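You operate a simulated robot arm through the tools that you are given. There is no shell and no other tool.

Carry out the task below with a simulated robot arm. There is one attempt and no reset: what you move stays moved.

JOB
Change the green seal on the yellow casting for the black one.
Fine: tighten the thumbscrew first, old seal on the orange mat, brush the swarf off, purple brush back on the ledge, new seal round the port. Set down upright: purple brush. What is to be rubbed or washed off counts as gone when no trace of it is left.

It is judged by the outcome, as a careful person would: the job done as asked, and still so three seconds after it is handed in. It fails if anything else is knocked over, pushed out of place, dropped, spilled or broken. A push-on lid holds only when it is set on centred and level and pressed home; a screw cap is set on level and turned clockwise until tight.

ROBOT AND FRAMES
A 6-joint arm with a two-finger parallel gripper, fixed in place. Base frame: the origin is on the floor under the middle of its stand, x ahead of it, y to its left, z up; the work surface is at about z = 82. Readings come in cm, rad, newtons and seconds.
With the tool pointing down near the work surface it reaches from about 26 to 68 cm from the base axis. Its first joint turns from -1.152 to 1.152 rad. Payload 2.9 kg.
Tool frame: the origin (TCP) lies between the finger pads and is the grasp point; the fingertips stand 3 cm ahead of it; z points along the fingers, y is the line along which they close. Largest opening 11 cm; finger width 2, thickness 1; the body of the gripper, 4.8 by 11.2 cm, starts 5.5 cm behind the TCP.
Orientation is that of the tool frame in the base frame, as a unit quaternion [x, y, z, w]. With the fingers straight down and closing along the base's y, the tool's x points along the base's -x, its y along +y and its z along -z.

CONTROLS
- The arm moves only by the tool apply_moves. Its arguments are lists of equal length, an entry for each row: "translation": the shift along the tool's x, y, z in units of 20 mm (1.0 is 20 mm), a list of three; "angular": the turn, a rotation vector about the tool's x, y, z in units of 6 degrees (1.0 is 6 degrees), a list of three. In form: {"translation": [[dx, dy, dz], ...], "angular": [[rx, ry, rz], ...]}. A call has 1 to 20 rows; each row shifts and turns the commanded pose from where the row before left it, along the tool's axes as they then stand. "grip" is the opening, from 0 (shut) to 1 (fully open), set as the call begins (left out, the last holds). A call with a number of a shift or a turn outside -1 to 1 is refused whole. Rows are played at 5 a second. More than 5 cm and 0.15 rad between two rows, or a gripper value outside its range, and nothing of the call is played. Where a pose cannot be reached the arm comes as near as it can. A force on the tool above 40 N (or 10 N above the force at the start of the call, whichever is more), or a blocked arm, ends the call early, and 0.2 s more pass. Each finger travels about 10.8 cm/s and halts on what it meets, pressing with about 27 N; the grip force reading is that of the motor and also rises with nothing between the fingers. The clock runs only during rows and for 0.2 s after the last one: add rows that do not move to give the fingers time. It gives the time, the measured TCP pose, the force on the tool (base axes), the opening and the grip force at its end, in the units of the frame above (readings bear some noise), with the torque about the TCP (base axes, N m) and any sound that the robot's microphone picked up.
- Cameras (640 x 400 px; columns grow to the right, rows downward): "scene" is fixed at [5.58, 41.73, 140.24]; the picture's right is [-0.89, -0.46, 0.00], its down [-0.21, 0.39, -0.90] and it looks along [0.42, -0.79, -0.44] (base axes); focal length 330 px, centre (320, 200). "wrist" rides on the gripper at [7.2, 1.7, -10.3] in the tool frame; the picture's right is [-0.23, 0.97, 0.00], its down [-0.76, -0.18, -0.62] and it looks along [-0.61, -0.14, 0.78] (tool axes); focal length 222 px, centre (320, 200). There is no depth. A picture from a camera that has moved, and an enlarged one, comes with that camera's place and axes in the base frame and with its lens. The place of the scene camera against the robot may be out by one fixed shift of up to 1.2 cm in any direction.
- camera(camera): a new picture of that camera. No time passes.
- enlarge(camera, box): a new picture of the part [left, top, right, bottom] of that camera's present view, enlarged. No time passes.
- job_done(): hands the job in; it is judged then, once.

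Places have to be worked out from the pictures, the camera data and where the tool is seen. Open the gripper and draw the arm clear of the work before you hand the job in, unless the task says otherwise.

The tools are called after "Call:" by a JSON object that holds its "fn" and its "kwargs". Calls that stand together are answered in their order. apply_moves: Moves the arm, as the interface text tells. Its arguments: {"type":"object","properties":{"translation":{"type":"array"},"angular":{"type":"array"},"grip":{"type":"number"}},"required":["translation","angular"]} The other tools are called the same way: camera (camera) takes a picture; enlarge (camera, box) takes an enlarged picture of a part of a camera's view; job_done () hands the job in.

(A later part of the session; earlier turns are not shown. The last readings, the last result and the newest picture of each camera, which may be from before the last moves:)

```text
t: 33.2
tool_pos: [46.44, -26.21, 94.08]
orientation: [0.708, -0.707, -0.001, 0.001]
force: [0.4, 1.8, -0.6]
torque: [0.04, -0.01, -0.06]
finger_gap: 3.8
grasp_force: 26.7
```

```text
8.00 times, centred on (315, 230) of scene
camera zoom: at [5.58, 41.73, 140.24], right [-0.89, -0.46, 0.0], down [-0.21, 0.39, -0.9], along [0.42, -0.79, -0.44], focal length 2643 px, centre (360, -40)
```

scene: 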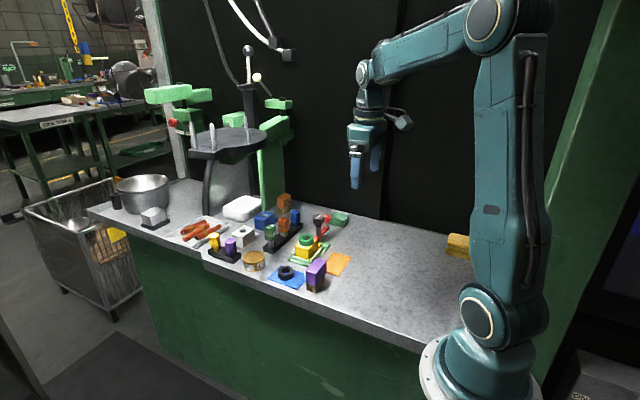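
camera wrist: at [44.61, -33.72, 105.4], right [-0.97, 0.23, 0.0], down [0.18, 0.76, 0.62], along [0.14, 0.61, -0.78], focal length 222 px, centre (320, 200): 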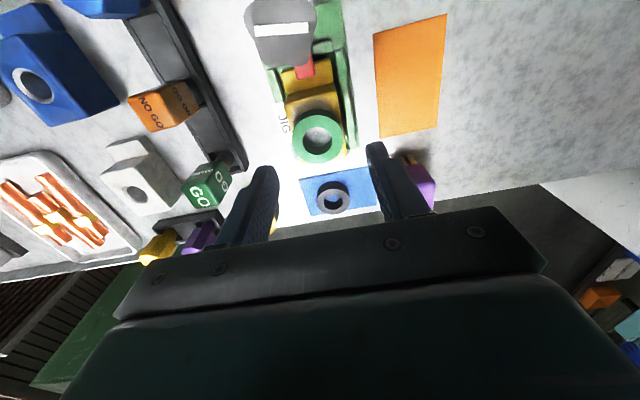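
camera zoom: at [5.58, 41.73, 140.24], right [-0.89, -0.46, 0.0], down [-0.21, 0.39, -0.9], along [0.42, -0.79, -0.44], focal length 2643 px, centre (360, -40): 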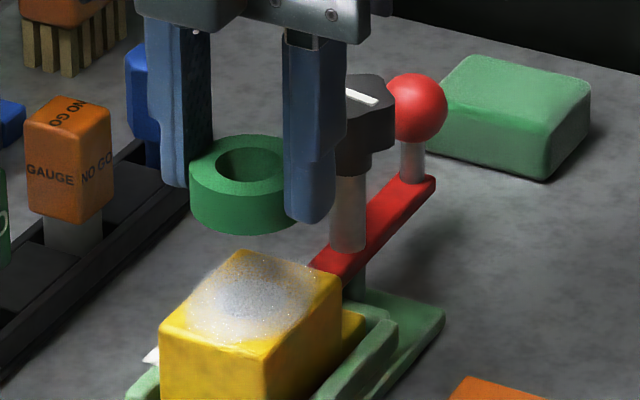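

The seal came off cleanly; the top face is flat and covered with speckled swarf. Carry the seal to the orange mat centre ≈ (37.5, -27.2), stopping just above it.

Call:
{"fn": "apply_moves", "kwargs": {"translation": [[0, 0, -1], [0, 0, -0.5], [0.08, 0.893, 0], [0.08, 0.893, 0], [0.08, 0.893, 0], [0.08, 0.893, 0], [0.08, 0.893, 0], [0, 0, 0], [0, 0, 1], [0, 0, 1], [0, 0, 1], [0, 0, 1], [0, 0, 1], [0, 0, 0.4], [0, 0, 0]], "angular": [[0, 0, 0], [0, 0, 0], [0, 0, 0], [0, 0, 0], [0, 0, 0], [0, 0, 0], [0, 0, 0], [0, 0, 0], [0, 0, 0], [0, 0, 0], [0, 0, 0], [0, 0, 0], [0, 0, 0], [0, 0, 0], [0, 0, 0]]}}

Call:
{"fn": "camera", "kwargs": {"camera": "wrist"}}

Call:
{"fn": "enlarge", "kwargs": {"camera": "scene", "box": [290, 220, 370, 280]}}

```text
t: 36.4
tool_pos: [37.49, -27.17, 86.47]
orientation: [-0.707, 0.707, 0.0, 0.001]
force: [0.2, -1.0, 0.1]
torque: [-0.02, -0.01, -0.02]
finger_gap: 3.8
grasp_force: 27.5
```

```text
taken
camera wrist: at [35.73, -34.44, 96.66], right [-0.97, 0.23, 0.0], down [0.18, 0.76, 0.62], along [0.14, 0.61, -0.78], focal length 222 px, centre (320, 200)
```

wrist: 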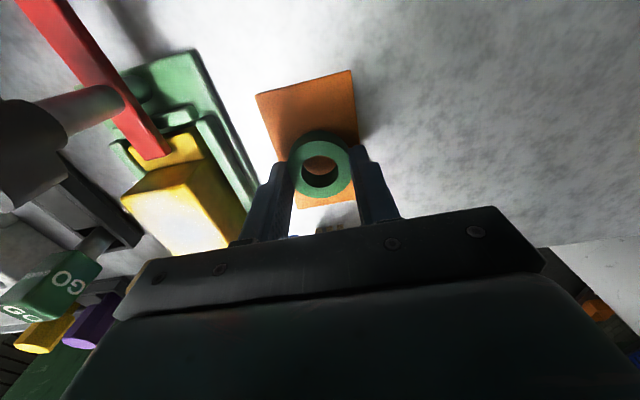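

```text
6.67 times, centred on (330, 250) of scene
camera zoom: at [5.58, 41.73, 140.24], right [-0.89, -0.46, 0.0], down [-0.21, 0.39, -0.9], along [0.42, -0.79, -0.44], focal length 2203 px, centre (253, -133)
```

zoom: 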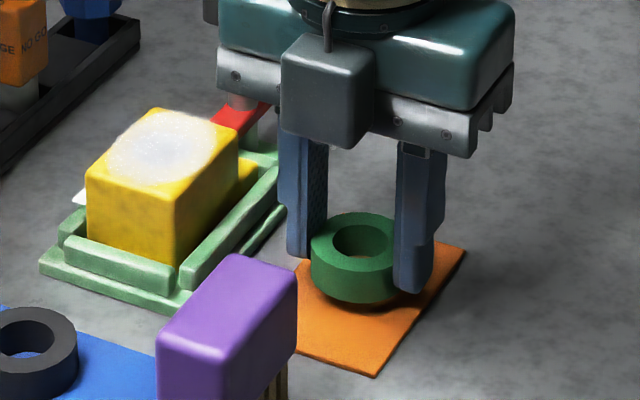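

The seal is over the mat centre with the fingers clear of brush and jig. I'll lower in small steps and watch for contact.

Call:
{"fn": "apply_moves", "kwargs": {"translation": [[0, 0, 0.15], [0, 0, 0.1], [0, 0, 0.1], [0, 0, 0]], "angular": [[0, 0, 0], [0, 0, 0], [0, 0, 0], [0, 0, 0]]}}

Call:
{"fn": "enlarge", "kwargs": {"camera": "scene", "box": [310, 235, 360, 270]}}

```text
t: 37.4
tool_pos: [37.51, -27.27, 85.71]
orientation: [-0.707, 0.707, -0.001, 0.0]
force: [-0.2, 0.4, -0.8]
torque: [-0.01, 0.02, -0.03]
finger_gap: 3.78
grasp_force: 26.7
```

```text
11.43 times, centred on (335, 252) of scene
camera zoom: at [5.58, 41.73, 140.24], right [-0.89, -0.46, 0.0], down [-0.21, 0.39, -0.9], along [0.42, -0.79, -0.44], focal length 3776 px, centre (149, -400)
```

zoom: 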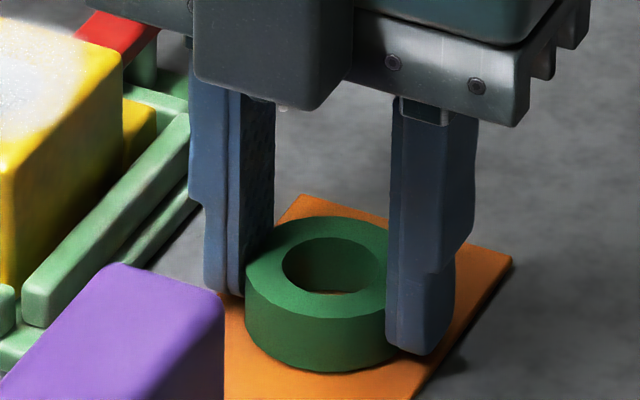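

No contact yet but only a millimetre or two remains; continue in 1 mm steps.

Call:
{"fn": "apply_moves", "kwargs": {"translation": [[0, 0, 0.05], [0, 0, 0]], "angular": [[0, 0, 0], [0, 0, 0]]}}

Call:
{"fn": "apply_moves", "kwargs": {"translation": [[0, 0, 0.05], [0, 0, 0]], "angular": [[0, 0, 0], [0, 0, 0]]}}

```text
t: 38.0
tool_pos: [37.4, -27.14, 85.62]
orientation: [0.707, -0.707, 0.0, 0.0]
force: [0.5, 1.0, -0.6]
torque: [-0.01, -0.03, 0.0]
finger_gap: 3.8
grasp_force: 26.6
```

```text
t: 38.6
tool_pos: [37.51, -27.2, 85.41]
orientation: [-0.707, 0.707, 0.0, 0.0]
force: [-1.2, -1.2, 6.3]
torque: [0.01, -0.06, -0.04]
finger_gap: 3.78
grasp_force: 26.7
```

Contact at 6 N: the seal rests on the mat. Release and rise.

Call:
{"fn": "apply_moves", "kwargs": {"translation": [[0, 0, 0], [0, 0, 0], [0, 0, -0.3], [0, 0, -1], [0, 0, -1], [0, 0, -1], [0, 0, -1], [0, 0, -1], [0, 0, -1], [0, 0, 0]], "angular": [[0, 0, 0], [0, 0, 0], [0, 0, 0], [0, 0, 0], [0, 0, 0], [0, 0, 0], [0, 0, 0], [0, 0, 0], [0, 0, 0], [0, 0, 0]], "grip": 0.5}}

Call:
{"fn": "camera", "kwargs": {"camera": "wrist"}}

Call:
{"fn": "enlarge", "kwargs": {"camera": "scene", "box": [260, 215, 360, 295]}}

```text
t: 40.8
tool_pos: [37.34, -27.04, 98.17]
orientation: [-0.707, 0.707, 0.0, 0.0]
force: [-0.2, 0.1, 0.5]
torque: [-0.01, 0.01, 0.0]
finger_gap: 5.5
grasp_force: 0.1
```

```text
taken
camera wrist: at [35.65, -34.4, 108.34], right [-0.97, 0.23, 0.0], down [0.18, 0.76, 0.62], along [0.14, 0.61, -0.78], focal length 222 px, centre (320, 200)
```

wrist: 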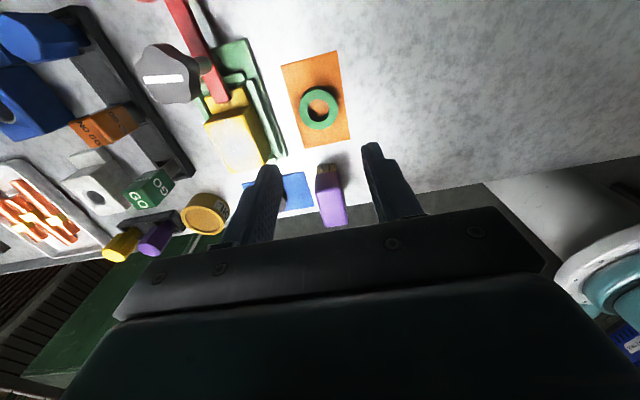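

```text
5.00 times, centred on (310, 255) of scene
camera zoom: at [5.58, 41.73, 140.24], right [-0.89, -0.46, 0.0], down [-0.21, 0.39, -0.9], along [0.42, -0.79, -0.44], focal length 1652 px, centre (370, -75)
```

zoom: 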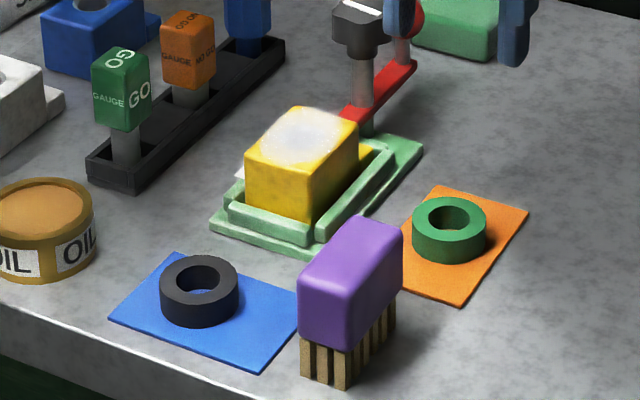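

Old seal sits on the orange mat. Now I'll measure the purple brush precisely before grasping it, so I can return it to the same spot.

Call:
{"fn": "enlarge", "kwargs": {"camera": "wrist", "box": [240, 130, 400, 235]}}

Call:
{"fn": "apply_moves", "kwargs": {"translation": [[-0.5, -0.1, -0.5], [-1, 0, -0.5], [-1, 0, -0.5], [-1, 0, 0], [0, 0, 0]], "angular": [[0, 0, 0], [0, 0, 0], [0, 0, 0], [0, 0, 0], [0, 0, 0]], "grip": 0.5}}

Call:
{"fn": "camera", "kwargs": {"camera": "wrist"}}

Call:
{"fn": "enlarge", "kwargs": {"camera": "wrist", "box": [230, 50, 430, 190]}}

```text
3.81 times, centred on (320, 182) of wrist
camera zoom: at [35.65, -34.4, 108.34], right [-0.97, 0.23, 0.0], down [0.18, 0.76, 0.62], along [0.14, 0.61, -0.78], focal length 846 px, centre (320, 267)
```

zoom: 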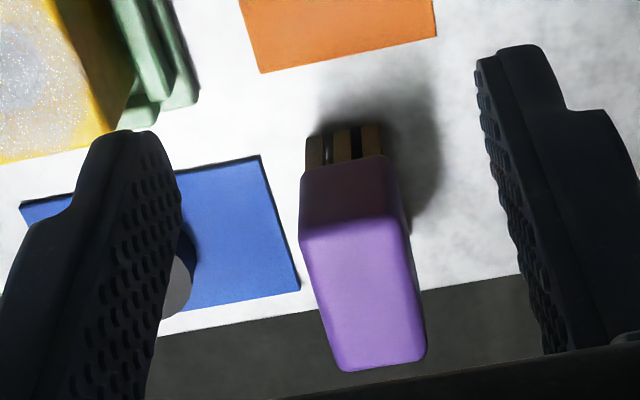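

```text
t: 42.0
tool_pos: [37.64, -20.25, 101.05]
orientation: [-0.707, 0.707, 0.0, 0.0]
force: [1.0, 0.3, -0.3]
torque: [0.0, -0.01, 0.01]
finger_gap: 5.51
grasp_force: 0.0
```

```text
taken
camera wrist: at [35.94, -27.49, 111.39], right [-0.97, 0.23, 0.0], down [0.18, 0.76, 0.62], along [0.14, 0.61, -0.78], focal length 222 px, centre (320, 200)
```

wrist: 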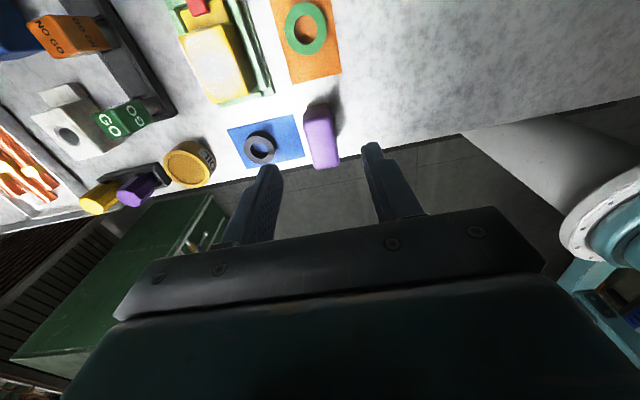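

```text
2.86 times, centred on (330, 120) of wrist
camera zoom: at [35.94, -27.49, 111.39], right [-0.97, 0.23, 0.0], down [0.18, 0.76, 0.62], along [0.14, 0.61, -0.78], focal length 635 px, centre (291, 429)
```

zoom: 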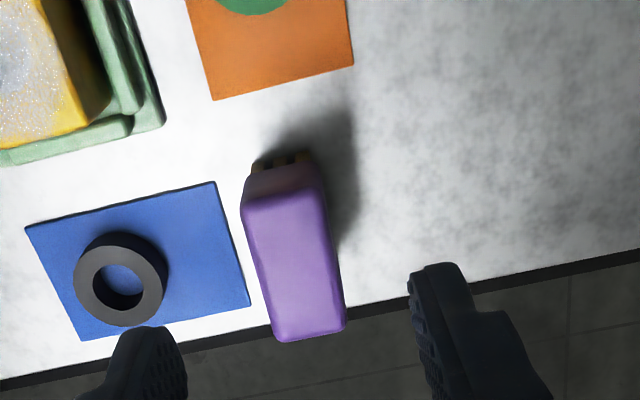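

The brush's top face is about x 36.7–39.5, y -20.0 to -14.1, top z≈88.3, so centre ≈ (38.1, -17.1). I'll hover over it at z≈95 to check centring.

Call:
{"fn": "apply_moves", "kwargs": {"translation": [[-0.8, -0.1, 0.5], [-0.75, -0.1, 0.5], [0, 0, 1], [0, 0, 1], [0, 0, 0]], "angular": [[0, 0, 0], [0, 0, 0], [0, 0, 0], [0, 0, 0], [0, 0, 0]], "grip": 0.5}}

Call:
{"fn": "enlarge", "kwargs": {"camera": "wrist", "box": [220, 60, 420, 200]}}

Call:
{"fn": "enlarge", "kwargs": {"camera": "scene", "box": [260, 220, 360, 300]}}

```text
t: 43.2
tool_pos: [38.1, -17.01, 94.99]
orientation: [0.707, -0.707, 0.0, 0.0]
force: [0.9, -0.3, 0.1]
torque: [-0.02, -0.01, -0.04]
finger_gap: 5.49
grasp_force: 0.0
```

```text
2.86 times, centred on (320, 130) of wrist
camera zoom: at [36.32, -24.3, 105.33], right [-0.97, 0.23, 0.0], down [0.18, 0.76, 0.62], along [0.14, 0.61, -0.78], focal length 635 px, centre (320, 400)
```

zoom: 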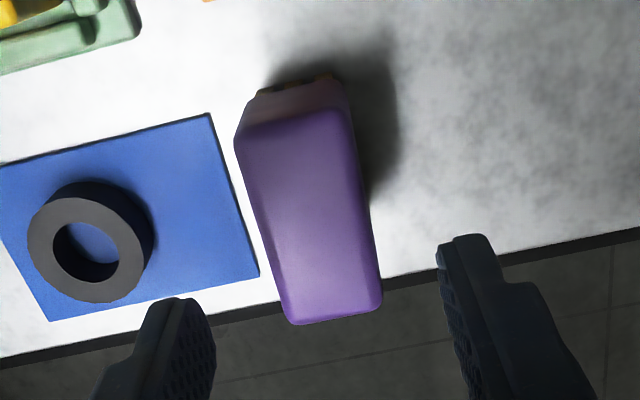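

```text
5.00 times, centred on (310, 260) of scene
camera zoom: at [5.58, 41.73, 140.24], right [-0.89, -0.46, 0.0], down [-0.21, 0.39, -0.9], along [0.42, -0.79, -0.44], focal length 1652 px, centre (370, -100)
```

zoom: 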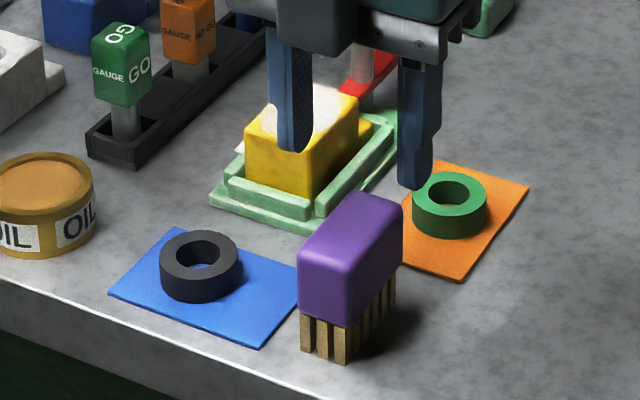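

Brush centre confirmed at (38.07, -17.1), matching the TCP. Descend to z≈87.0 around the handle.

Call:
{"fn": "apply_moves", "kwargs": {"translation": [[0, 0, 1], [0, 0, 1], [0, 0, 1], [0, 0, 0.7], [0, 0, 0.35], [0, 0, 0]], "angular": [[0, 0, 0], [0, 0, 0], [0, 0, 0], [0, 0, 0], [0, 0, 0], [0, 0, 0]]}}

Call:
{"fn": "enlarge", "kwargs": {"camera": "wrist", "box": [220, 90, 420, 230]}}

Call:
{"fn": "enlarge", "kwargs": {"camera": "scene", "box": [280, 240, 350, 300]}}

```text
t: 44.6
tool_pos: [37.88, -17.05, 87.02]
orientation: [-0.707, 0.707, 0.0, 0.0]
force: [-0.3, -0.1, 0.4]
torque: [-0.03, 0.03, -0.01]
finger_gap: 5.49
grasp_force: 0.0
```

```text
2.86 times, centred on (320, 160) of wrist
camera zoom: at [36.25, -24.27, 97.21], right [-0.97, 0.23, 0.0], down [0.18, 0.76, 0.62], along [0.14, 0.61, -0.78], focal length 635 px, centre (320, 314)
```

zoom: 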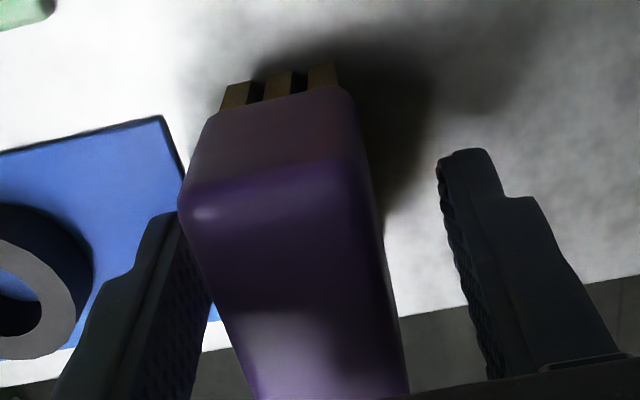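

```text
6.67 times, centred on (315, 270) of scene
camera zoom: at [5.58, 41.73, 140.24], right [-0.89, -0.46, 0.0], down [-0.21, 0.39, -0.9], along [0.42, -0.79, -0.44], focal length 2203 px, centre (353, -267)
```

zoom: 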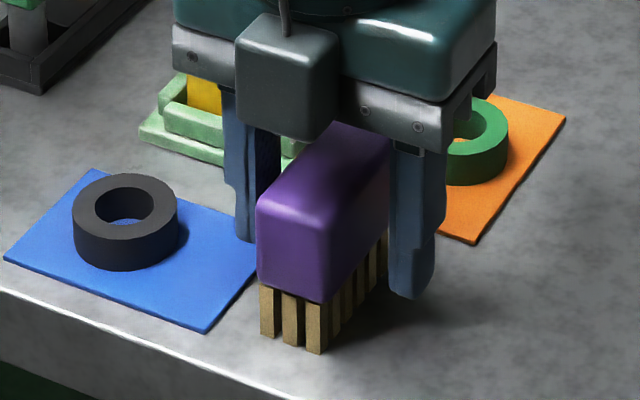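

Both views show the handle between the fingers with clearance. Close on the brush.

Call:
{"fn": "apply_moves", "kwargs": {"translation": [[0, 0, 0], [0, 0, 0], [0, 0, 0]], "angular": [[0, 0, 0], [0, 0, 0], [0, 0, 0]], "grip": 0}}

Call:
{"fn": "enlarge", "kwargs": {"camera": "scene", "box": [280, 240, 350, 300]}}

```text
t: 45.4
tool_pos: [37.94, -16.97, 86.94]
orientation: [0.708, -0.707, -0.001, 0.0]
force: [0.3, 0.9, -0.1]
torque: [-0.01, 0.0, -0.02]
finger_gap: 3.17
grasp_force: 26.8
```

```text
6.67 times, centred on (315, 270) of scene
camera zoom: at [5.58, 41.73, 140.24], right [-0.89, -0.46, 0.0], down [-0.21, 0.39, -0.9], along [0.42, -0.79, -0.44], focal length 2203 px, centre (353, -267)
```

zoom: 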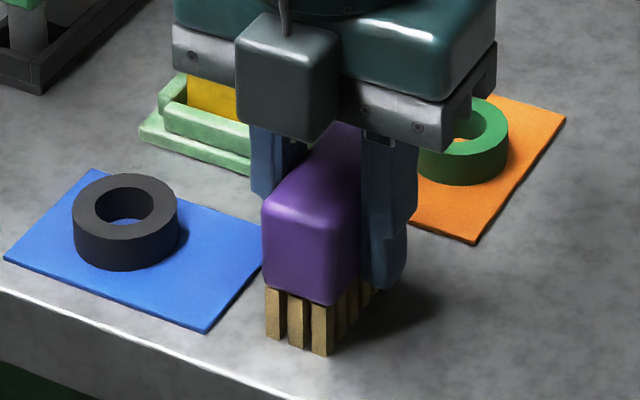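

Brush gripped at the handle (gap 3.17); its rest pose is TCP (38.1, -17.1, 87.0). I'll lift it well clear and carry it over the casting, stopping with the bristles about 7 mm above the top.

Call:
{"fn": "apply_moves", "kwargs": {"translation": [[0, 0, -0.5], [0, 0, -1], [0, 0, -1], [0, 0, -1], [0, 0, -1], [0, 0, -0.5], [0.935, -0.83, 0], [0.935, -0.83, 0], [0.935, -0.83, 0], [0.935, -0.83, 0], [0.935, -0.83, 0], [0, 0, 0], [0, 0, 1], [0, 0, 1], [0, 0, 0.2], [0, 0, 0]], "angular": [[0, 0, 0], [0, 0, 0], [0, 0, 0], [0, 0, 0], [0, 0, 0], [0, 0, 0], [0, 0, 0], [0, 0, 0], [0, 0, 0], [0, 0, 0], [0, 0, 0], [0, 0, 0], [0, 0, 0], [0, 0, 0], [0, 0, 0], [0, 0, 0]]}}

Call:
{"fn": "enlarge", "kwargs": {"camera": "scene", "box": [270, 200, 350, 260]}}

Call:
{"fn": "camera", "kwargs": {"camera": "wrist"}}

```text
t: 48.8
tool_pos: [46.32, -26.35, 92.62]
orientation: [-0.707, 0.707, 0.001, -0.001]
force: [-0.1, -0.7, -1.7]
torque: [0.02, -0.03, 0.0]
finger_gap: 3.14
grasp_force: 27.2
```

```text
6.67 times, centred on (310, 230) of scene
camera zoom: at [5.58, 41.73, 140.24], right [-0.89, -0.46, 0.0], down [-0.21, 0.39, -0.9], along [0.42, -0.79, -0.44], focal length 2203 px, centre (387, 0)
```

zoom: 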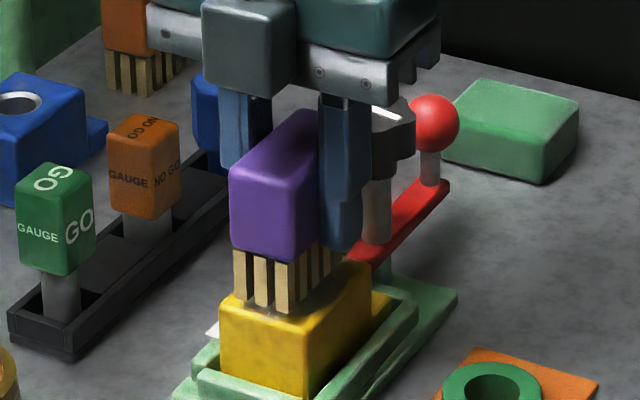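

```text
taken
camera wrist: at [44.61, -33.64, 102.87], right [-0.97, 0.23, 0.0], down [0.18, 0.76, 0.62], along [0.14, 0.61, -0.78], focal length 222 px, centre (320, 200)
```

wrist: 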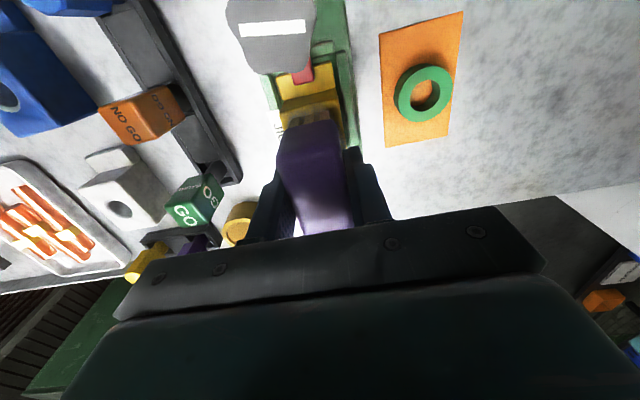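

Bristles hover just above the casting. Lower in small steps until light contact.

Call:
{"fn": "apply_moves", "kwargs": {"translation": [[0, 0, 0.15], [0, 0, 0.1], [0, 0, 0.05], [0, 0, 0]], "angular": [[0, 0, 0], [0, 0, 0], [0, 0, 0], [0, 0, 0]]}}

Call:
{"fn": "apply_moves", "kwargs": {"translation": [[0, 0, 0.05], [0, 0, 0]], "angular": [[0, 0, 0], [0, 0, 0]]}}

```text
t: 49.8
tool_pos: [46.29, -26.32, 91.99]
orientation: [0.708, -0.706, 0.0, 0.0]
force: [0.4, 0.0, -0.3]
torque: [-0.02, -0.01, -0.02]
finger_gap: 3.14
grasp_force: 26.6
```

```text
t: 50.4
tool_pos: [46.38, -26.32, 91.9]
orientation: [0.708, -0.707, 0.0, 0.0]
force: [-1.9, 1.5, 5.8]
torque: [0.12, 0.16, 0.0]
finger_gap: 3.16
grasp_force: 26.7
```

Contact at z≈91.9 with 5.8 N. Now sweep across x, keeping bristles overlapping the casting.

Call:
{"fn": "apply_moves", "kwargs": {"translation": [[0, 0.35, 0.02], [0, 0.35, 0], [0, 0.35, 0], [0, 0.35, 0], [0, -0.35, 0], [0, -0.35, 0], [0, -0.35, 0], [0, -0.35, 0], [0, -0.35, 0], [0, -0.35, 0], [0, -0.35, 0], [0, -0.35, 0], [0, 0, 0]], "angular": [[0, 0, 0], [0, 0, 0], [0, 0, 0], [0, 0, 0], [0, 0, 0], [0, 0, 0], [0, 0, 0], [0, 0, 0], [0, 0, 0], [0, 0, 0], [0, 0, 0], [0, 0, 0], [0, 0, 0]]}}

Call:
{"fn": "enlarge", "kwargs": {"camera": "scene", "box": [270, 200, 350, 260]}}

Call:
{"fn": "enlarge", "kwargs": {"camera": "wrist", "box": [230, 60, 430, 200]}}

```text
t: 53.2
tool_pos: [49.18, -26.39, 91.92]
orientation: [0.708, -0.706, 0.0, 0.0]
force: [-2.4, 1.2, 6.7]
torque: [0.0, 0.17, -0.05]
finger_gap: 3.14
grasp_force: 26.3
```

```text
6.67 times, centred on (310, 230) of scene
camera zoom: at [5.57, 41.73, 140.24], right [-0.89, -0.46, 0.0], down [-0.21, 0.39, -0.9], along [0.42, -0.79, -0.44], focal length 2203 px, centre (387, 0)
```

zoom: 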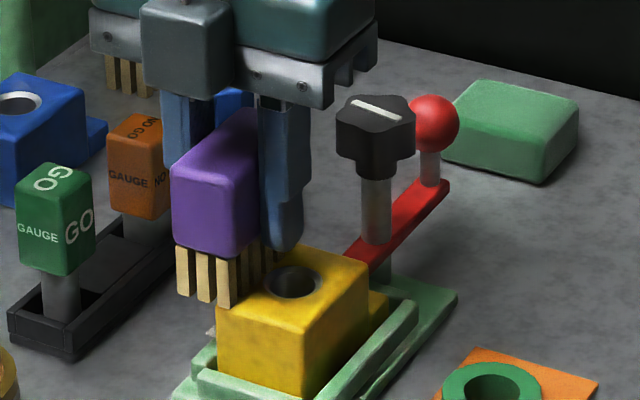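

```text
2.86 times, centred on (330, 130) of wrist
camera zoom: at [47.45, -33.62, 102.05], right [-0.97, 0.23, 0.0], down [0.18, 0.76, 0.62], along [0.14, 0.61, -0.78], focal length 635 px, centre (291, 400)
```

zoom: 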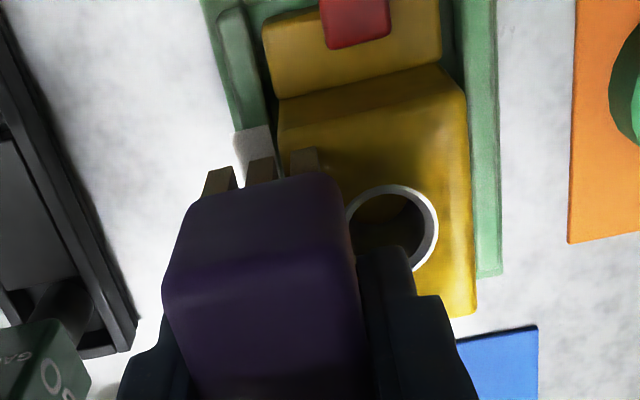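

One pass revealed the clean yellow top and the port hole. I'll make two more passes with small y offsets to make sure no trace is left, then lift to inspect.

Call:
{"fn": "apply_moves", "kwargs": {"translation": [[-0.2, 0, 0], [0, 0.35, 0], [0, 0.35, 0], [0, 0.35, 0], [0, 0.35, 0], [0, 0.35, 0], [0, 0.35, 0], [0, 0.35, 0], [0, 0.35, 0], [0.35, 0, 0], [0, -0.35, 0], [0, -0.35, 0], [0, -0.35, 0], [0, -0.35, 0], [0, -0.35, 0], [0, -0.35, 0], [0, -0.35, 0], [0, -0.35, 0], [0, 0, 0]], "angular": [[0, 0, 0], [0, 0, 0], [0, 0, 0], [0, 0, 0], [0, 0, 0], [0, 0, 0], [0, 0, 0], [0, 0, 0], [0, 0, 0], [0, 0, 0], [0, 0, 0], [0, 0, 0], [0, 0, 0], [0, 0, 0], [0, 0, 0], [0, 0, 0], [0, 0, 0], [0, 0, 0], [0, 0, 0]]}}

Call:
{"fn": "apply_moves", "kwargs": {"translation": [[0, 0, -0.5], [0, 0, -1], [0, 0, -1], [-0.5, 0.5, 0], [-0.5, 0.5, 0], [-0.5, 0.5, 0], [-0.5, 0.5, 0], [0, 0, 0]], "angular": [[0, 0, 0], [0, 0, 0], [0, 0, 0], [0, 0, 0], [0, 0, 0], [0, 0, 0], [0, 0, 0], [0, 0, 0]]}}

Call:
{"fn": "enlarge", "kwargs": {"camera": "scene", "box": [275, 210, 345, 260]}}

Call:
{"fn": "camera", "kwargs": {"camera": "wrist"}}

```text
t: 57.2
tool_pos: [49.32, -26.6, 91.79]
orientation: [0.707, -0.707, 0.0, 0.0]
force: [-0.5, 0.7, -1.4]
torque: [0.0, -0.01, -0.01]
finger_gap: 3.18
grasp_force: 26.8
```

```text
t: 59.0
tool_pos: [45.21, -22.65, 97.02]
orientation: [0.707, -0.707, 0.0, 0.001]
force: [0.2, 0.2, -0.4]
torque: [0.01, 0.0, -0.02]
finger_gap: 3.14
grasp_force: 26.7
```

```text
8.00 times, centred on (310, 235) of scene
camera zoom: at [5.58, 41.73, 140.24], right [-0.89, -0.46, 0.0], down [-0.21, 0.39, -0.9], along [0.42, -0.79, -0.44], focal length 2643 px, centre (400, -80)
```

zoom: 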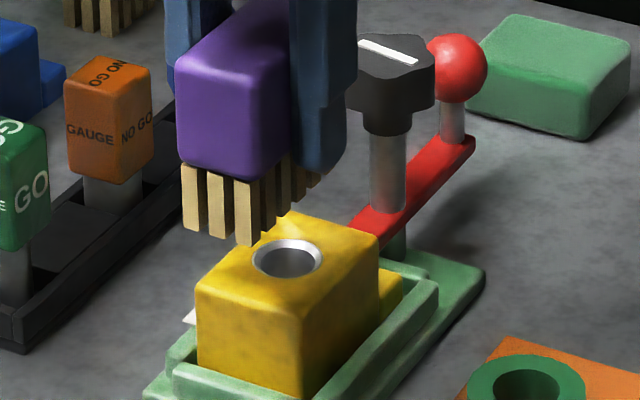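

```text
taken
camera wrist: at [43.51, -29.94, 107.24], right [-0.97, 0.23, 0.0], down [0.18, 0.76, 0.62], along [0.14, 0.61, -0.78], focal length 222 px, centre (320, 200)
```

wrist: 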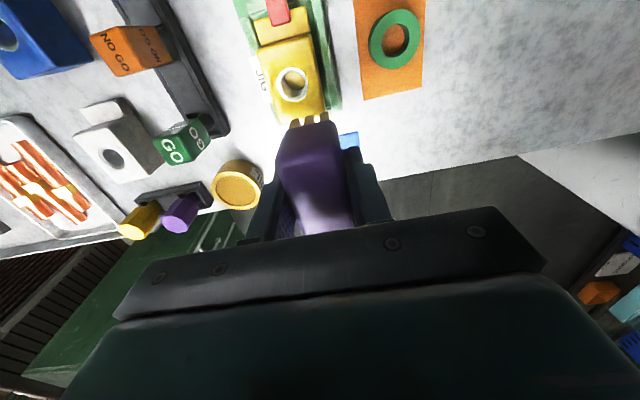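

The casting looks clean. I'll enlarge the wrist view to check for residual swarf anywhere on the casting, including the shoulder.

Call:
{"fn": "enlarge", "kwargs": {"camera": "wrist", "box": [230, 10, 370, 130]}}

Call:
{"fn": "enlarge", "kwargs": {"camera": "scene", "box": [290, 230, 335, 262]}}

```text
3.33 times, centred on (300, 70) of wrist
camera zoom: at [43.51, -29.94, 107.24], right [-0.97, 0.23, 0.0], down [0.18, 0.76, 0.62], along [0.14, 0.61, -0.78], focal length 740 px, centre (387, 633)
```

zoom: 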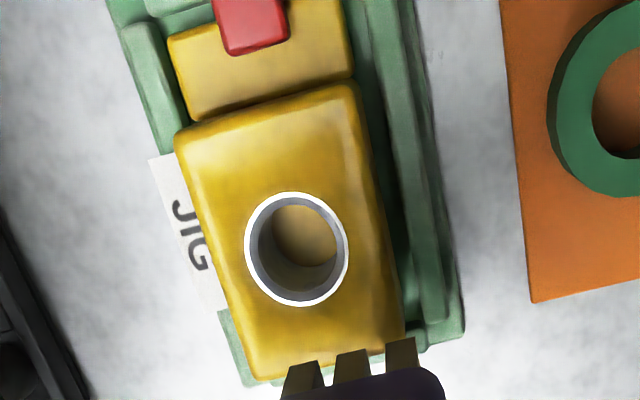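

```text
12.50 times, centred on (312, 246) of scene
camera zoom: at [5.58, 41.73, 140.24], right [-0.89, -0.46, 0.0], down [-0.21, 0.39, -0.9], along [0.42, -0.79, -0.44], focal length 4130 px, centre (414, -375)
```

zoom: 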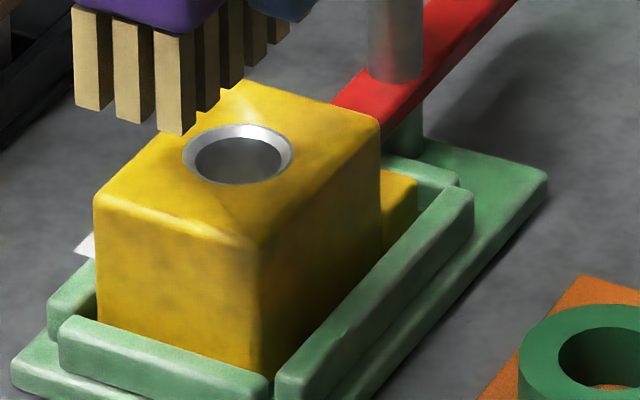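

No trace of swarf anywhere; the port rim is centred near (46.5, -26.5). Now return the brush to its spot: move over (38.1, -17.1) and descend to just above the surface.

Call:
{"fn": "apply_moves", "kwargs": {"translation": [[-0.706, 0.8875, 0], [-0.706, 0.8875, 0], [-0.706, 0.8875, 0], [-0.706, 0.8875, 0], [0, 0, 0], [0, 0, 1], [0, 0, 1], [0, 0, 1], [0, 0, 1], [0, 0, 0.55], [0, 0, 0]], "angular": [[0, 0, 0], [0, 0, 0], [0, 0, 0], [0, 0, 0], [0, 0, 0], [0, 0, 0], [0, 0, 0], [0, 0, 0], [0, 0, 0], [0, 0, 0], [0, 0, 0]]}}

Call:
{"fn": "enlarge", "kwargs": {"camera": "scene", "box": [280, 240, 350, 300]}}

Call:
{"fn": "camera", "kwargs": {"camera": "wrist"}}

```text
t: 61.4
tool_pos: [38.12, -16.9, 87.71]
orientation: [0.708, -0.707, 0.0, 0.0]
force: [-0.1, 0.6, -1.2]
torque: [0.01, 0.0, 0.01]
finger_gap: 3.16
grasp_force: 26.9
```

```text
6.67 times, centred on (315, 270) of scene
camera zoom: at [5.58, 41.73, 140.24], right [-0.89, -0.46, 0.0], down [-0.21, 0.39, -0.9], along [0.42, -0.79, -0.44], focal length 2203 px, centre (353, -267)
```

zoom: 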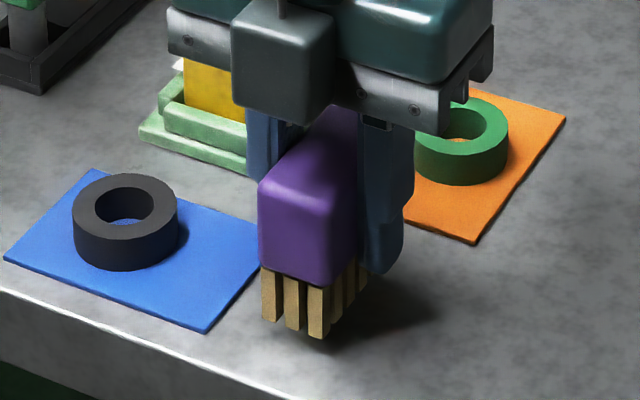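

```text
taken
camera wrist: at [36.35, -24.16, 97.98], right [-0.97, 0.23, 0.0], down [0.18, 0.76, 0.62], along [0.14, 0.61, -0.78], focal length 222 px, centre (320, 200)
```

wrist: 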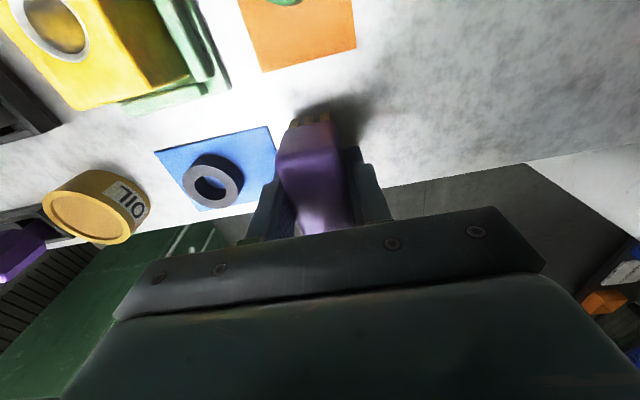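

The brush is back over its original spot, upright. Lower in small steps until it touches.

Call:
{"fn": "apply_moves", "kwargs": {"translation": [[0, 0, 0.15], [0, 0, 0.1], [0, 0, 0.05], [0, 0, 0]], "angular": [[0, 0, 0], [0, 0, 0], [0, 0, 0], [0, 0, 0]]}}

Call:
{"fn": "apply_moves", "kwargs": {"translation": [[0, 0, 0.05], [0, 0, 0]], "angular": [[0, 0, 0], [0, 0, 0]]}}

```text
t: 62.4
tool_pos: [38.01, -17.02, 87.29]
orientation: [-0.707, 0.707, 0.0, 0.0]
force: [-0.6, -0.3, -0.6]
torque: [0.05, 0.0, 0.0]
finger_gap: 3.16
grasp_force: 27.2
```

```text
t: 63.0
tool_pos: [38.06, -17.05, 86.99]
orientation: [-0.707, 0.707, 0.0, 0.0]
force: [0.9, -0.6, -1.2]
torque: [-0.02, 0.03, 0.02]
finger_gap: 3.17
grasp_force: 26.7
```

Not touching yet; continuing in sub-millimetre steps.

Call:
{"fn": "apply_moves", "kwargs": {"translation": [[0, 0, 0.03], [0, 0, 0]], "angular": [[0, 0, 0], [0, 0, 0]]}}

Call:
{"fn": "apply_moves", "kwargs": {"translation": [[0, 0, 0.03], [0, 0, 0]], "angular": [[0, 0, 0], [0, 0, 0]]}}

```text
t: 63.6
tool_pos: [37.87, -16.98, 86.98]
orientation: [-0.707, 0.707, 0.0, 0.0]
force: [-0.1, -0.2, -1.0]
torque: [0.01, 0.0, -0.03]
finger_gap: 3.16
grasp_force: 27.2
```

```text
t: 64.2
tool_pos: [38.03, -16.95, 86.95]
orientation: [-0.707, 0.707, 0.0, 0.0]
force: [-0.6, -0.5, -1.5]
torque: [-0.01, 0.01, -0.02]
finger_gap: 3.15
grasp_force: 27.1
```

Still about -1 N (only the brush's weight). A bit lower.

Call:
{"fn": "apply_moves", "kwargs": {"translation": [[0, 0, 0.03], [0, 0, 0]], "angular": [[0, 0, 0], [0, 0, 0]]}}

Call:
{"fn": "apply_moves", "kwargs": {"translation": [[0, 0, 0.03], [0, 0, 0]], "angular": [[0, 0, 0], [0, 0, 0]]}}

Call:
{"fn": "enlarge", "kwargs": {"camera": "scene", "box": [290, 250, 340, 300]}}

```text
t: 64.8
tool_pos: [37.95, -17.04, 86.98]
orientation: [0.707, -0.707, 0.001, 0.001]
force: [0.2, -0.5, -0.4]
torque: [0.03, -0.03, 0.03]
finger_gap: 3.16
grasp_force: 27.5
```

```text
t: 65.4
tool_pos: [38.11, -16.92, 86.87]
orientation: [-0.707, 0.707, 0.0, -0.001]
force: [-0.3, -0.2, 0.6]
torque: [0.02, -0.04, 0.01]
finger_gap: 3.19
grasp_force: 27.2
```

```text
8.00 times, centred on (315, 275) of scene
camera zoom: at [5.58, 41.73, 140.24], right [-0.89, -0.46, 0.0], down [-0.21, 0.39, -0.9], along [0.42, -0.79, -0.44], focal length 2643 px, centre (360, -400)
```

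zoom: 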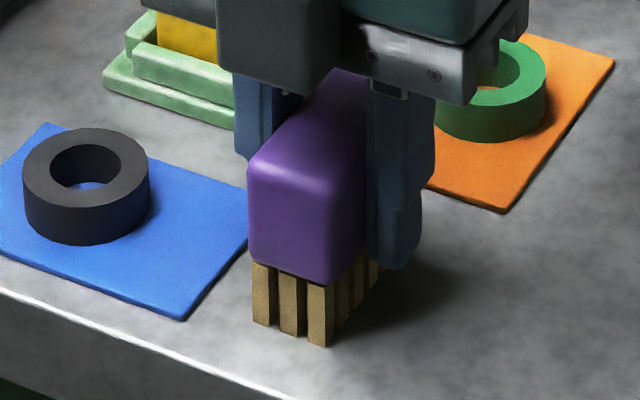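

It's right at contact. One or two more tiny steps to see a clear reaction force.

Call:
{"fn": "apply_moves", "kwargs": {"translation": [[0, 0, 0.03], [0, 0, 0]], "angular": [[0, 0, 0], [0, 0, 0]]}}

Call:
{"fn": "apply_moves", "kwargs": {"translation": [[0, 0, 0.03], [0, 0, 0]], "angular": [[0, 0, 0], [0, 0, 0]]}}

```text
t: 66.0
tool_pos: [38.09, -17.05, 86.72]
orientation: [0.708, -0.706, 0.0, 0.0]
force: [-3.2, 3.9, 13.9]
torque: [0.17, 0.14, 0.01]
finger_gap: 3.15
grasp_force: 27.0
```

```text
t: 66.6
tool_pos: [38.17, -17.1, 86.86]
orientation: [0.707, -0.707, 0.0, -0.001]
force: [-5.1, 1.9, 22.6]
torque: [0.22, 0.21, 0.01]
finger_gap: 3.18
grasp_force: 26.3
```

Firm contact (22 N). I'll back off 0.8 mm to unload, then open the fingers moderately.

Call:
{"fn": "apply_moves", "kwargs": {"translation": [[0, 0, -0.04], [0, 0, 0]], "angular": [[0, 0, 0], [0, 0, 0]]}}

Call:
{"fn": "apply_moves", "kwargs": {"translation": [[0, 0, 0], [0, 0, 0], [0, 0, 0]], "angular": [[0, 0, 0], [0, 0, 0], [0, 0, 0]], "grip": 0.5}}

Call:
{"fn": "enlarge", "kwargs": {"camera": "scene", "box": [280, 240, 350, 300]}}

Call:
{"fn": "enlarge", "kwargs": {"camera": "wrist", "box": [220, 90, 420, 230]}}

```text
t: 67.2
tool_pos: [38.13, -17.14, 86.8]
orientation: [0.708, -0.706, -0.001, 0.001]
force: [0.5, -0.2, 2.6]
torque: [-0.06, -0.15, 0.03]
finger_gap: 3.17
grasp_force: 26.8
```

```text
t: 68.0
tool_pos: [38.09, -17.09, 86.84]
orientation: [-0.707, 0.708, 0.0, 0.0]
force: [-1.3, 0.0, 0.7]
torque: [0.01, 0.03, 0.0]
finger_gap: 5.5
grasp_force: 0.0
```

```text
6.67 times, centred on (315, 270) of scene
camera zoom: at [5.58, 41.73, 140.24], right [-0.89, -0.46, 0.0], down [-0.21, 0.39, -0.9], along [0.42, -0.79, -0.44], focal length 2203 px, centre (353, -267)
```

zoom: 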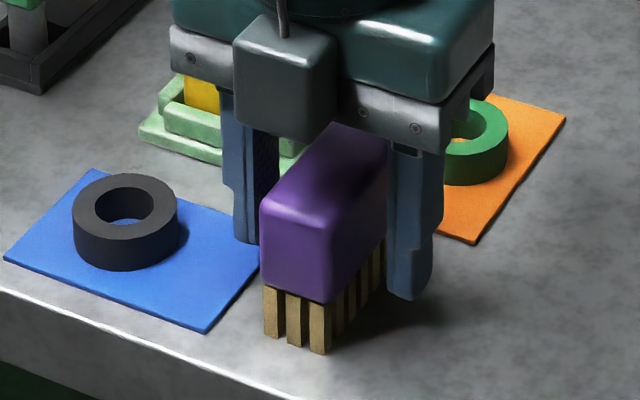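

```text
2.86 times, centred on (320, 160) of wrist
camera zoom: at [36.36, -24.31, 97.1], right [-0.97, 0.23, 0.0], down [0.18, 0.76, 0.62], along [0.14, 0.61, -0.78], focal length 635 px, centre (320, 314)
```

zoom: 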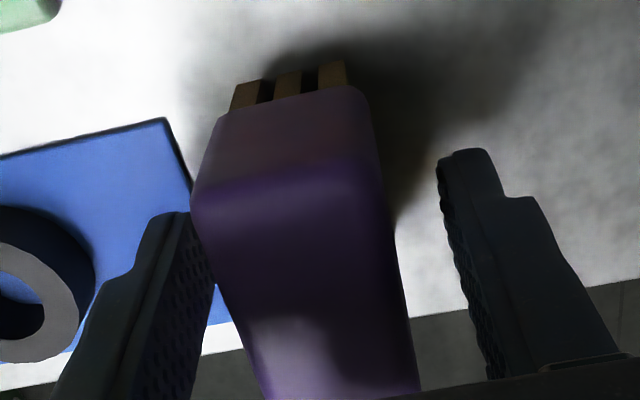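

The brush is standing upright where it began. I'll rise straight up, then move over the black seal for a measurement view.

Call:
{"fn": "apply_moves", "kwargs": {"translation": [[0, 0, -0.5], [0, 0, -1], [0, 0, -1], [0, 0, -1], [0, 0, -1], [0, 0, -1], [-0.09, -0.88, -0.3], [-0.09, -0.88, -0.3], [-0.09, -0.88, 0], [-0.09, -0.88, 0], [-0.09, -0.88, 0], [0, 0, 0]], "angular": [[0, 0, 0], [0, 0, 0], [0, 0, 0], [0, 0, 0], [0, 0, 0], [0, 0, 0], [0, 0, 0], [0, 0, 0], [0, 0, 0], [0, 0, 0], [0, 0, 0], [0, 0, 0]], "grip": 0.55}}

Call:
{"fn": "camera", "kwargs": {"camera": "wrist"}}

Call:
{"fn": "enlarge", "kwargs": {"camera": "wrist", "box": [220, 30, 420, 170]}}

Call:
{"fn": "enlarge", "kwargs": {"camera": "scene", "box": [255, 220, 345, 300]}}

```text
t: 70.6
tool_pos: [46.8, -16.26, 99.02]
orientation: [0.708, -0.707, 0.0, -0.001]
force: [0.8, -0.5, 0.4]
torque: [-0.01, -0.01, -0.03]
finger_gap: 6.05
grasp_force: 0.0
```

```text
taken
camera wrist: at [45.16, -23.44, 109.25], right [-0.97, 0.23, 0.0], down [0.18, 0.76, 0.62], along [0.14, 0.61, -0.78], focal length 222 px, centre (320, 200)
```

wrist: 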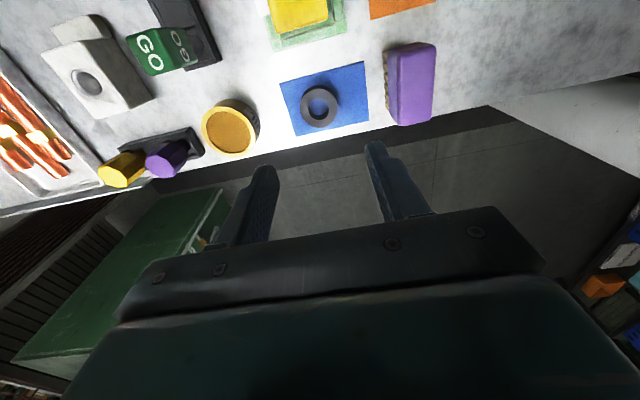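

```text
2.86 times, centred on (320, 100) of wrist
camera zoom: at [45.16, -23.44, 109.25], right [-0.97, 0.23, 0.0], down [0.18, 0.76, 0.62], along [0.14, 0.61, -0.78], focal length 635 px, centre (320, 486)
```

zoom: 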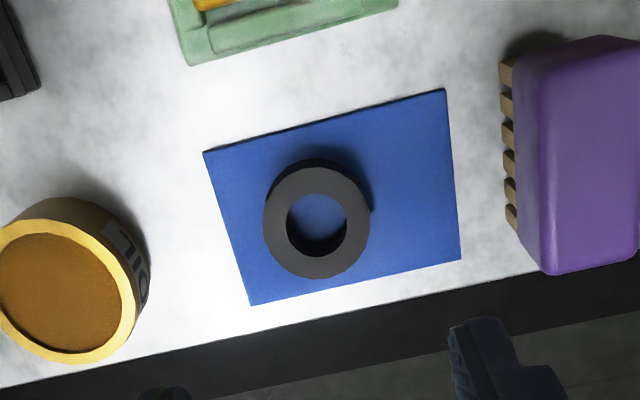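

```text
5.00 times, centred on (300, 260) of scene
camera zoom: at [5.58, 41.73, 140.24], right [-0.89, -0.46, 0.0], down [-0.21, 0.39, -0.9], along [0.42, -0.79, -0.44], focal length 1652 px, centre (420, -100)
```

zoom: 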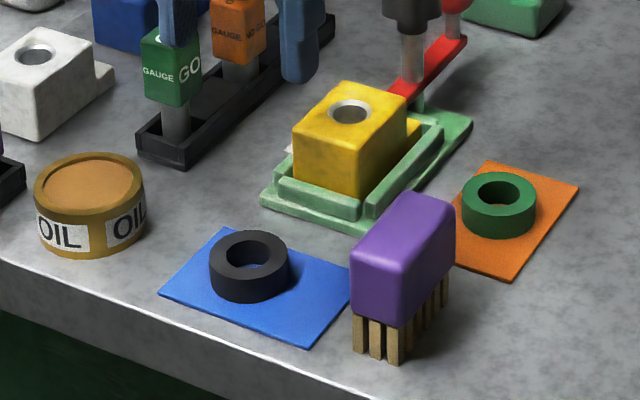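

Black seal centre ≈ (46.9, -16.2), top ≈83.9, matching the TCP. Descend to z≈89 first and check.

Call:
{"fn": "apply_moves", "kwargs": {"translation": [[0, 0, 1], [0, 0, 1], [0, 0, 1], [0, 0, 1], [0, 0, 1], [0, 0, 0]], "angular": [[0, 0, 0], [0, 0, 0], [0, 0, 0], [0, 0, 0], [0, 0, 0], [0, 0, 0]]}}

Call:
{"fn": "enlarge", "kwargs": {"camera": "wrist", "box": [220, 70, 420, 210]}}

Call:
{"fn": "enlarge", "kwargs": {"camera": "scene", "box": [255, 230, 345, 300]}}

```text
t: 72.0
tool_pos: [46.99, -16.32, 89.09]
orientation: [-0.707, 0.707, 0.0, 0.001]
force: [0.0, 0.7, -0.4]
torque: [0.01, -0.01, -0.03]
finger_gap: 6.05
grasp_force: 0.0
```

```text
2.86 times, centred on (320, 140) of wrist
camera zoom: at [45.15, -23.52, 99.35], right [-0.97, 0.23, 0.0], down [0.18, 0.76, 0.62], along [0.14, 0.61, -0.78], focal length 635 px, centre (320, 371)
```

zoom: 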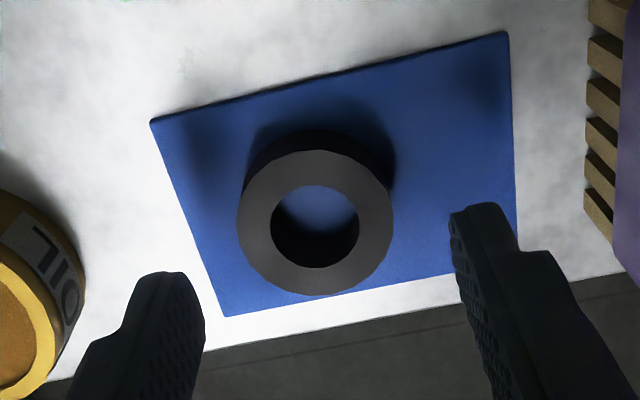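

```text
5.71 times, centred on (300, 265) of scene
camera zoom: at [5.58, 41.73, 140.24], right [-0.89, -0.46, 0.0], down [-0.21, 0.39, -0.9], along [0.42, -0.79, -0.44], focal length 1888 px, centre (434, -171)
```

zoom: 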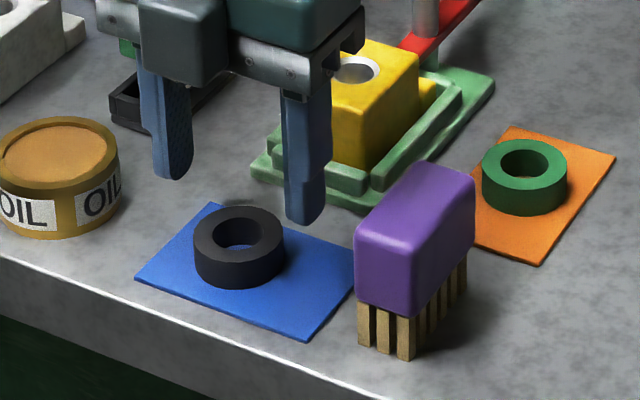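

Centred. Descend to TCP z≈85.55 and close on the black seal.

Call:
{"fn": "apply_moves", "kwargs": {"translation": [[0, 0, 0.9], [0, 0, 0.5], [0, 0, 0.2], [0, 0, 0.115], [0, 0, 0]], "angular": [[0, 0, 0], [0, 0, 0], [0, 0, 0], [0, 0, 0], [0, 0, 0]]}}

Call:
{"fn": "enlarge", "kwargs": {"camera": "wrist", "box": [220, 90, 420, 230]}}

```text
t: 73.2
tool_pos: [46.92, -16.22, 85.68]
orientation: [0.708, -0.706, -0.001, 0.0]
force: [0.8, -0.1, 0.1]
torque: [0.01, -0.01, -0.02]
finger_gap: 6.07
grasp_force: 0.1
```

```text
2.86 times, centred on (320, 160) of wrist
camera zoom: at [45.14, -23.47, 95.9], right [-0.97, 0.23, 0.0], down [0.18, 0.76, 0.62], along [0.14, 0.61, -0.78], focal length 635 px, centre (320, 314)
```

zoom: 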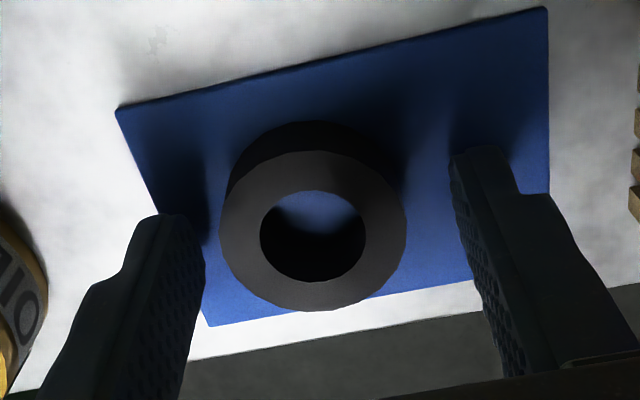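

The seal appears at the same place in the gripper frame as the green one did. Close on it.

Call:
{"fn": "apply_moves", "kwargs": {"translation": [[0, 0, 0], [0, 0, 0], [0, 0, 0]], "angular": [[0, 0, 0], [0, 0, 0], [0, 0, 0]], "grip": 0}}

Call:
{"fn": "apply_moves", "kwargs": {"translation": [[0, 0, -0.2], [0, 0, -0.5], [0, 0, -1], [0, 0, -1], [0, 0, -1], [0, 0, -1], [0, 0, -1], [0, 0, 0]], "angular": [[0, 0, 0], [0, 0, 0], [0, 0, 0], [0, 0, 0], [0, 0, 0], [0, 0, 0], [0, 0, 0], [0, 0, 0]]}}

Call:
{"fn": "enlarge", "kwargs": {"camera": "wrist", "box": [220, 90, 420, 230]}}

Call:
{"fn": "enlarge", "kwargs": {"camera": "scene", "box": [255, 220, 345, 290]}}

```text
t: 74.0
tool_pos: [46.78, -16.19, 85.72]
orientation: [0.707, -0.707, 0.0, 0.001]
force: [0.2, 0.2, -0.1]
torque: [0.01, 0.03, -0.02]
finger_gap: 3.77
grasp_force: 27.1
```

```text
t: 75.8
tool_pos: [46.99, -16.07, 96.96]
orientation: [0.707, -0.707, 0.0, -0.001]
force: [0.6, -0.1, -0.4]
torque: [-0.01, 0.03, -0.02]
finger_gap: 3.77
grasp_force: 27.0
```

```text
2.86 times, centred on (320, 160) of wrist
camera zoom: at [45.27, -23.42, 107.3], right [-0.97, 0.23, 0.0], down [0.18, 0.76, 0.62], along [0.14, 0.61, -0.78], focal length 635 px, centre (320, 314)
```

zoom: 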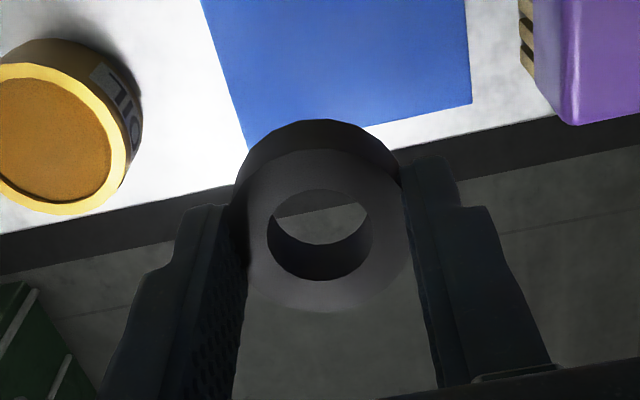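

```text
5.71 times, centred on (300, 255) of scene
camera zoom: at [5.58, 41.73, 140.24], right [-0.89, -0.46, 0.0], down [-0.21, 0.39, -0.9], along [0.42, -0.79, -0.44], focal length 1888 px, centre (434, -114)
```

zoom: 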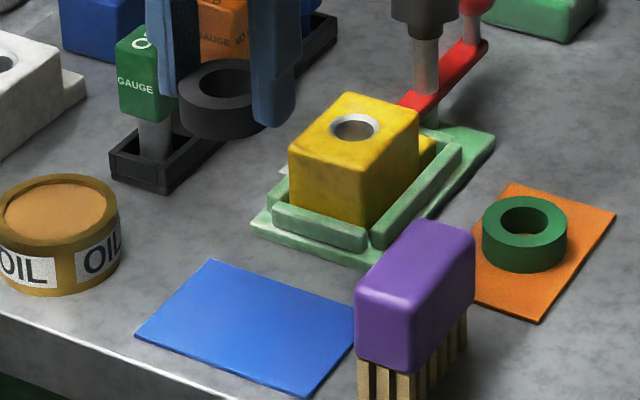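

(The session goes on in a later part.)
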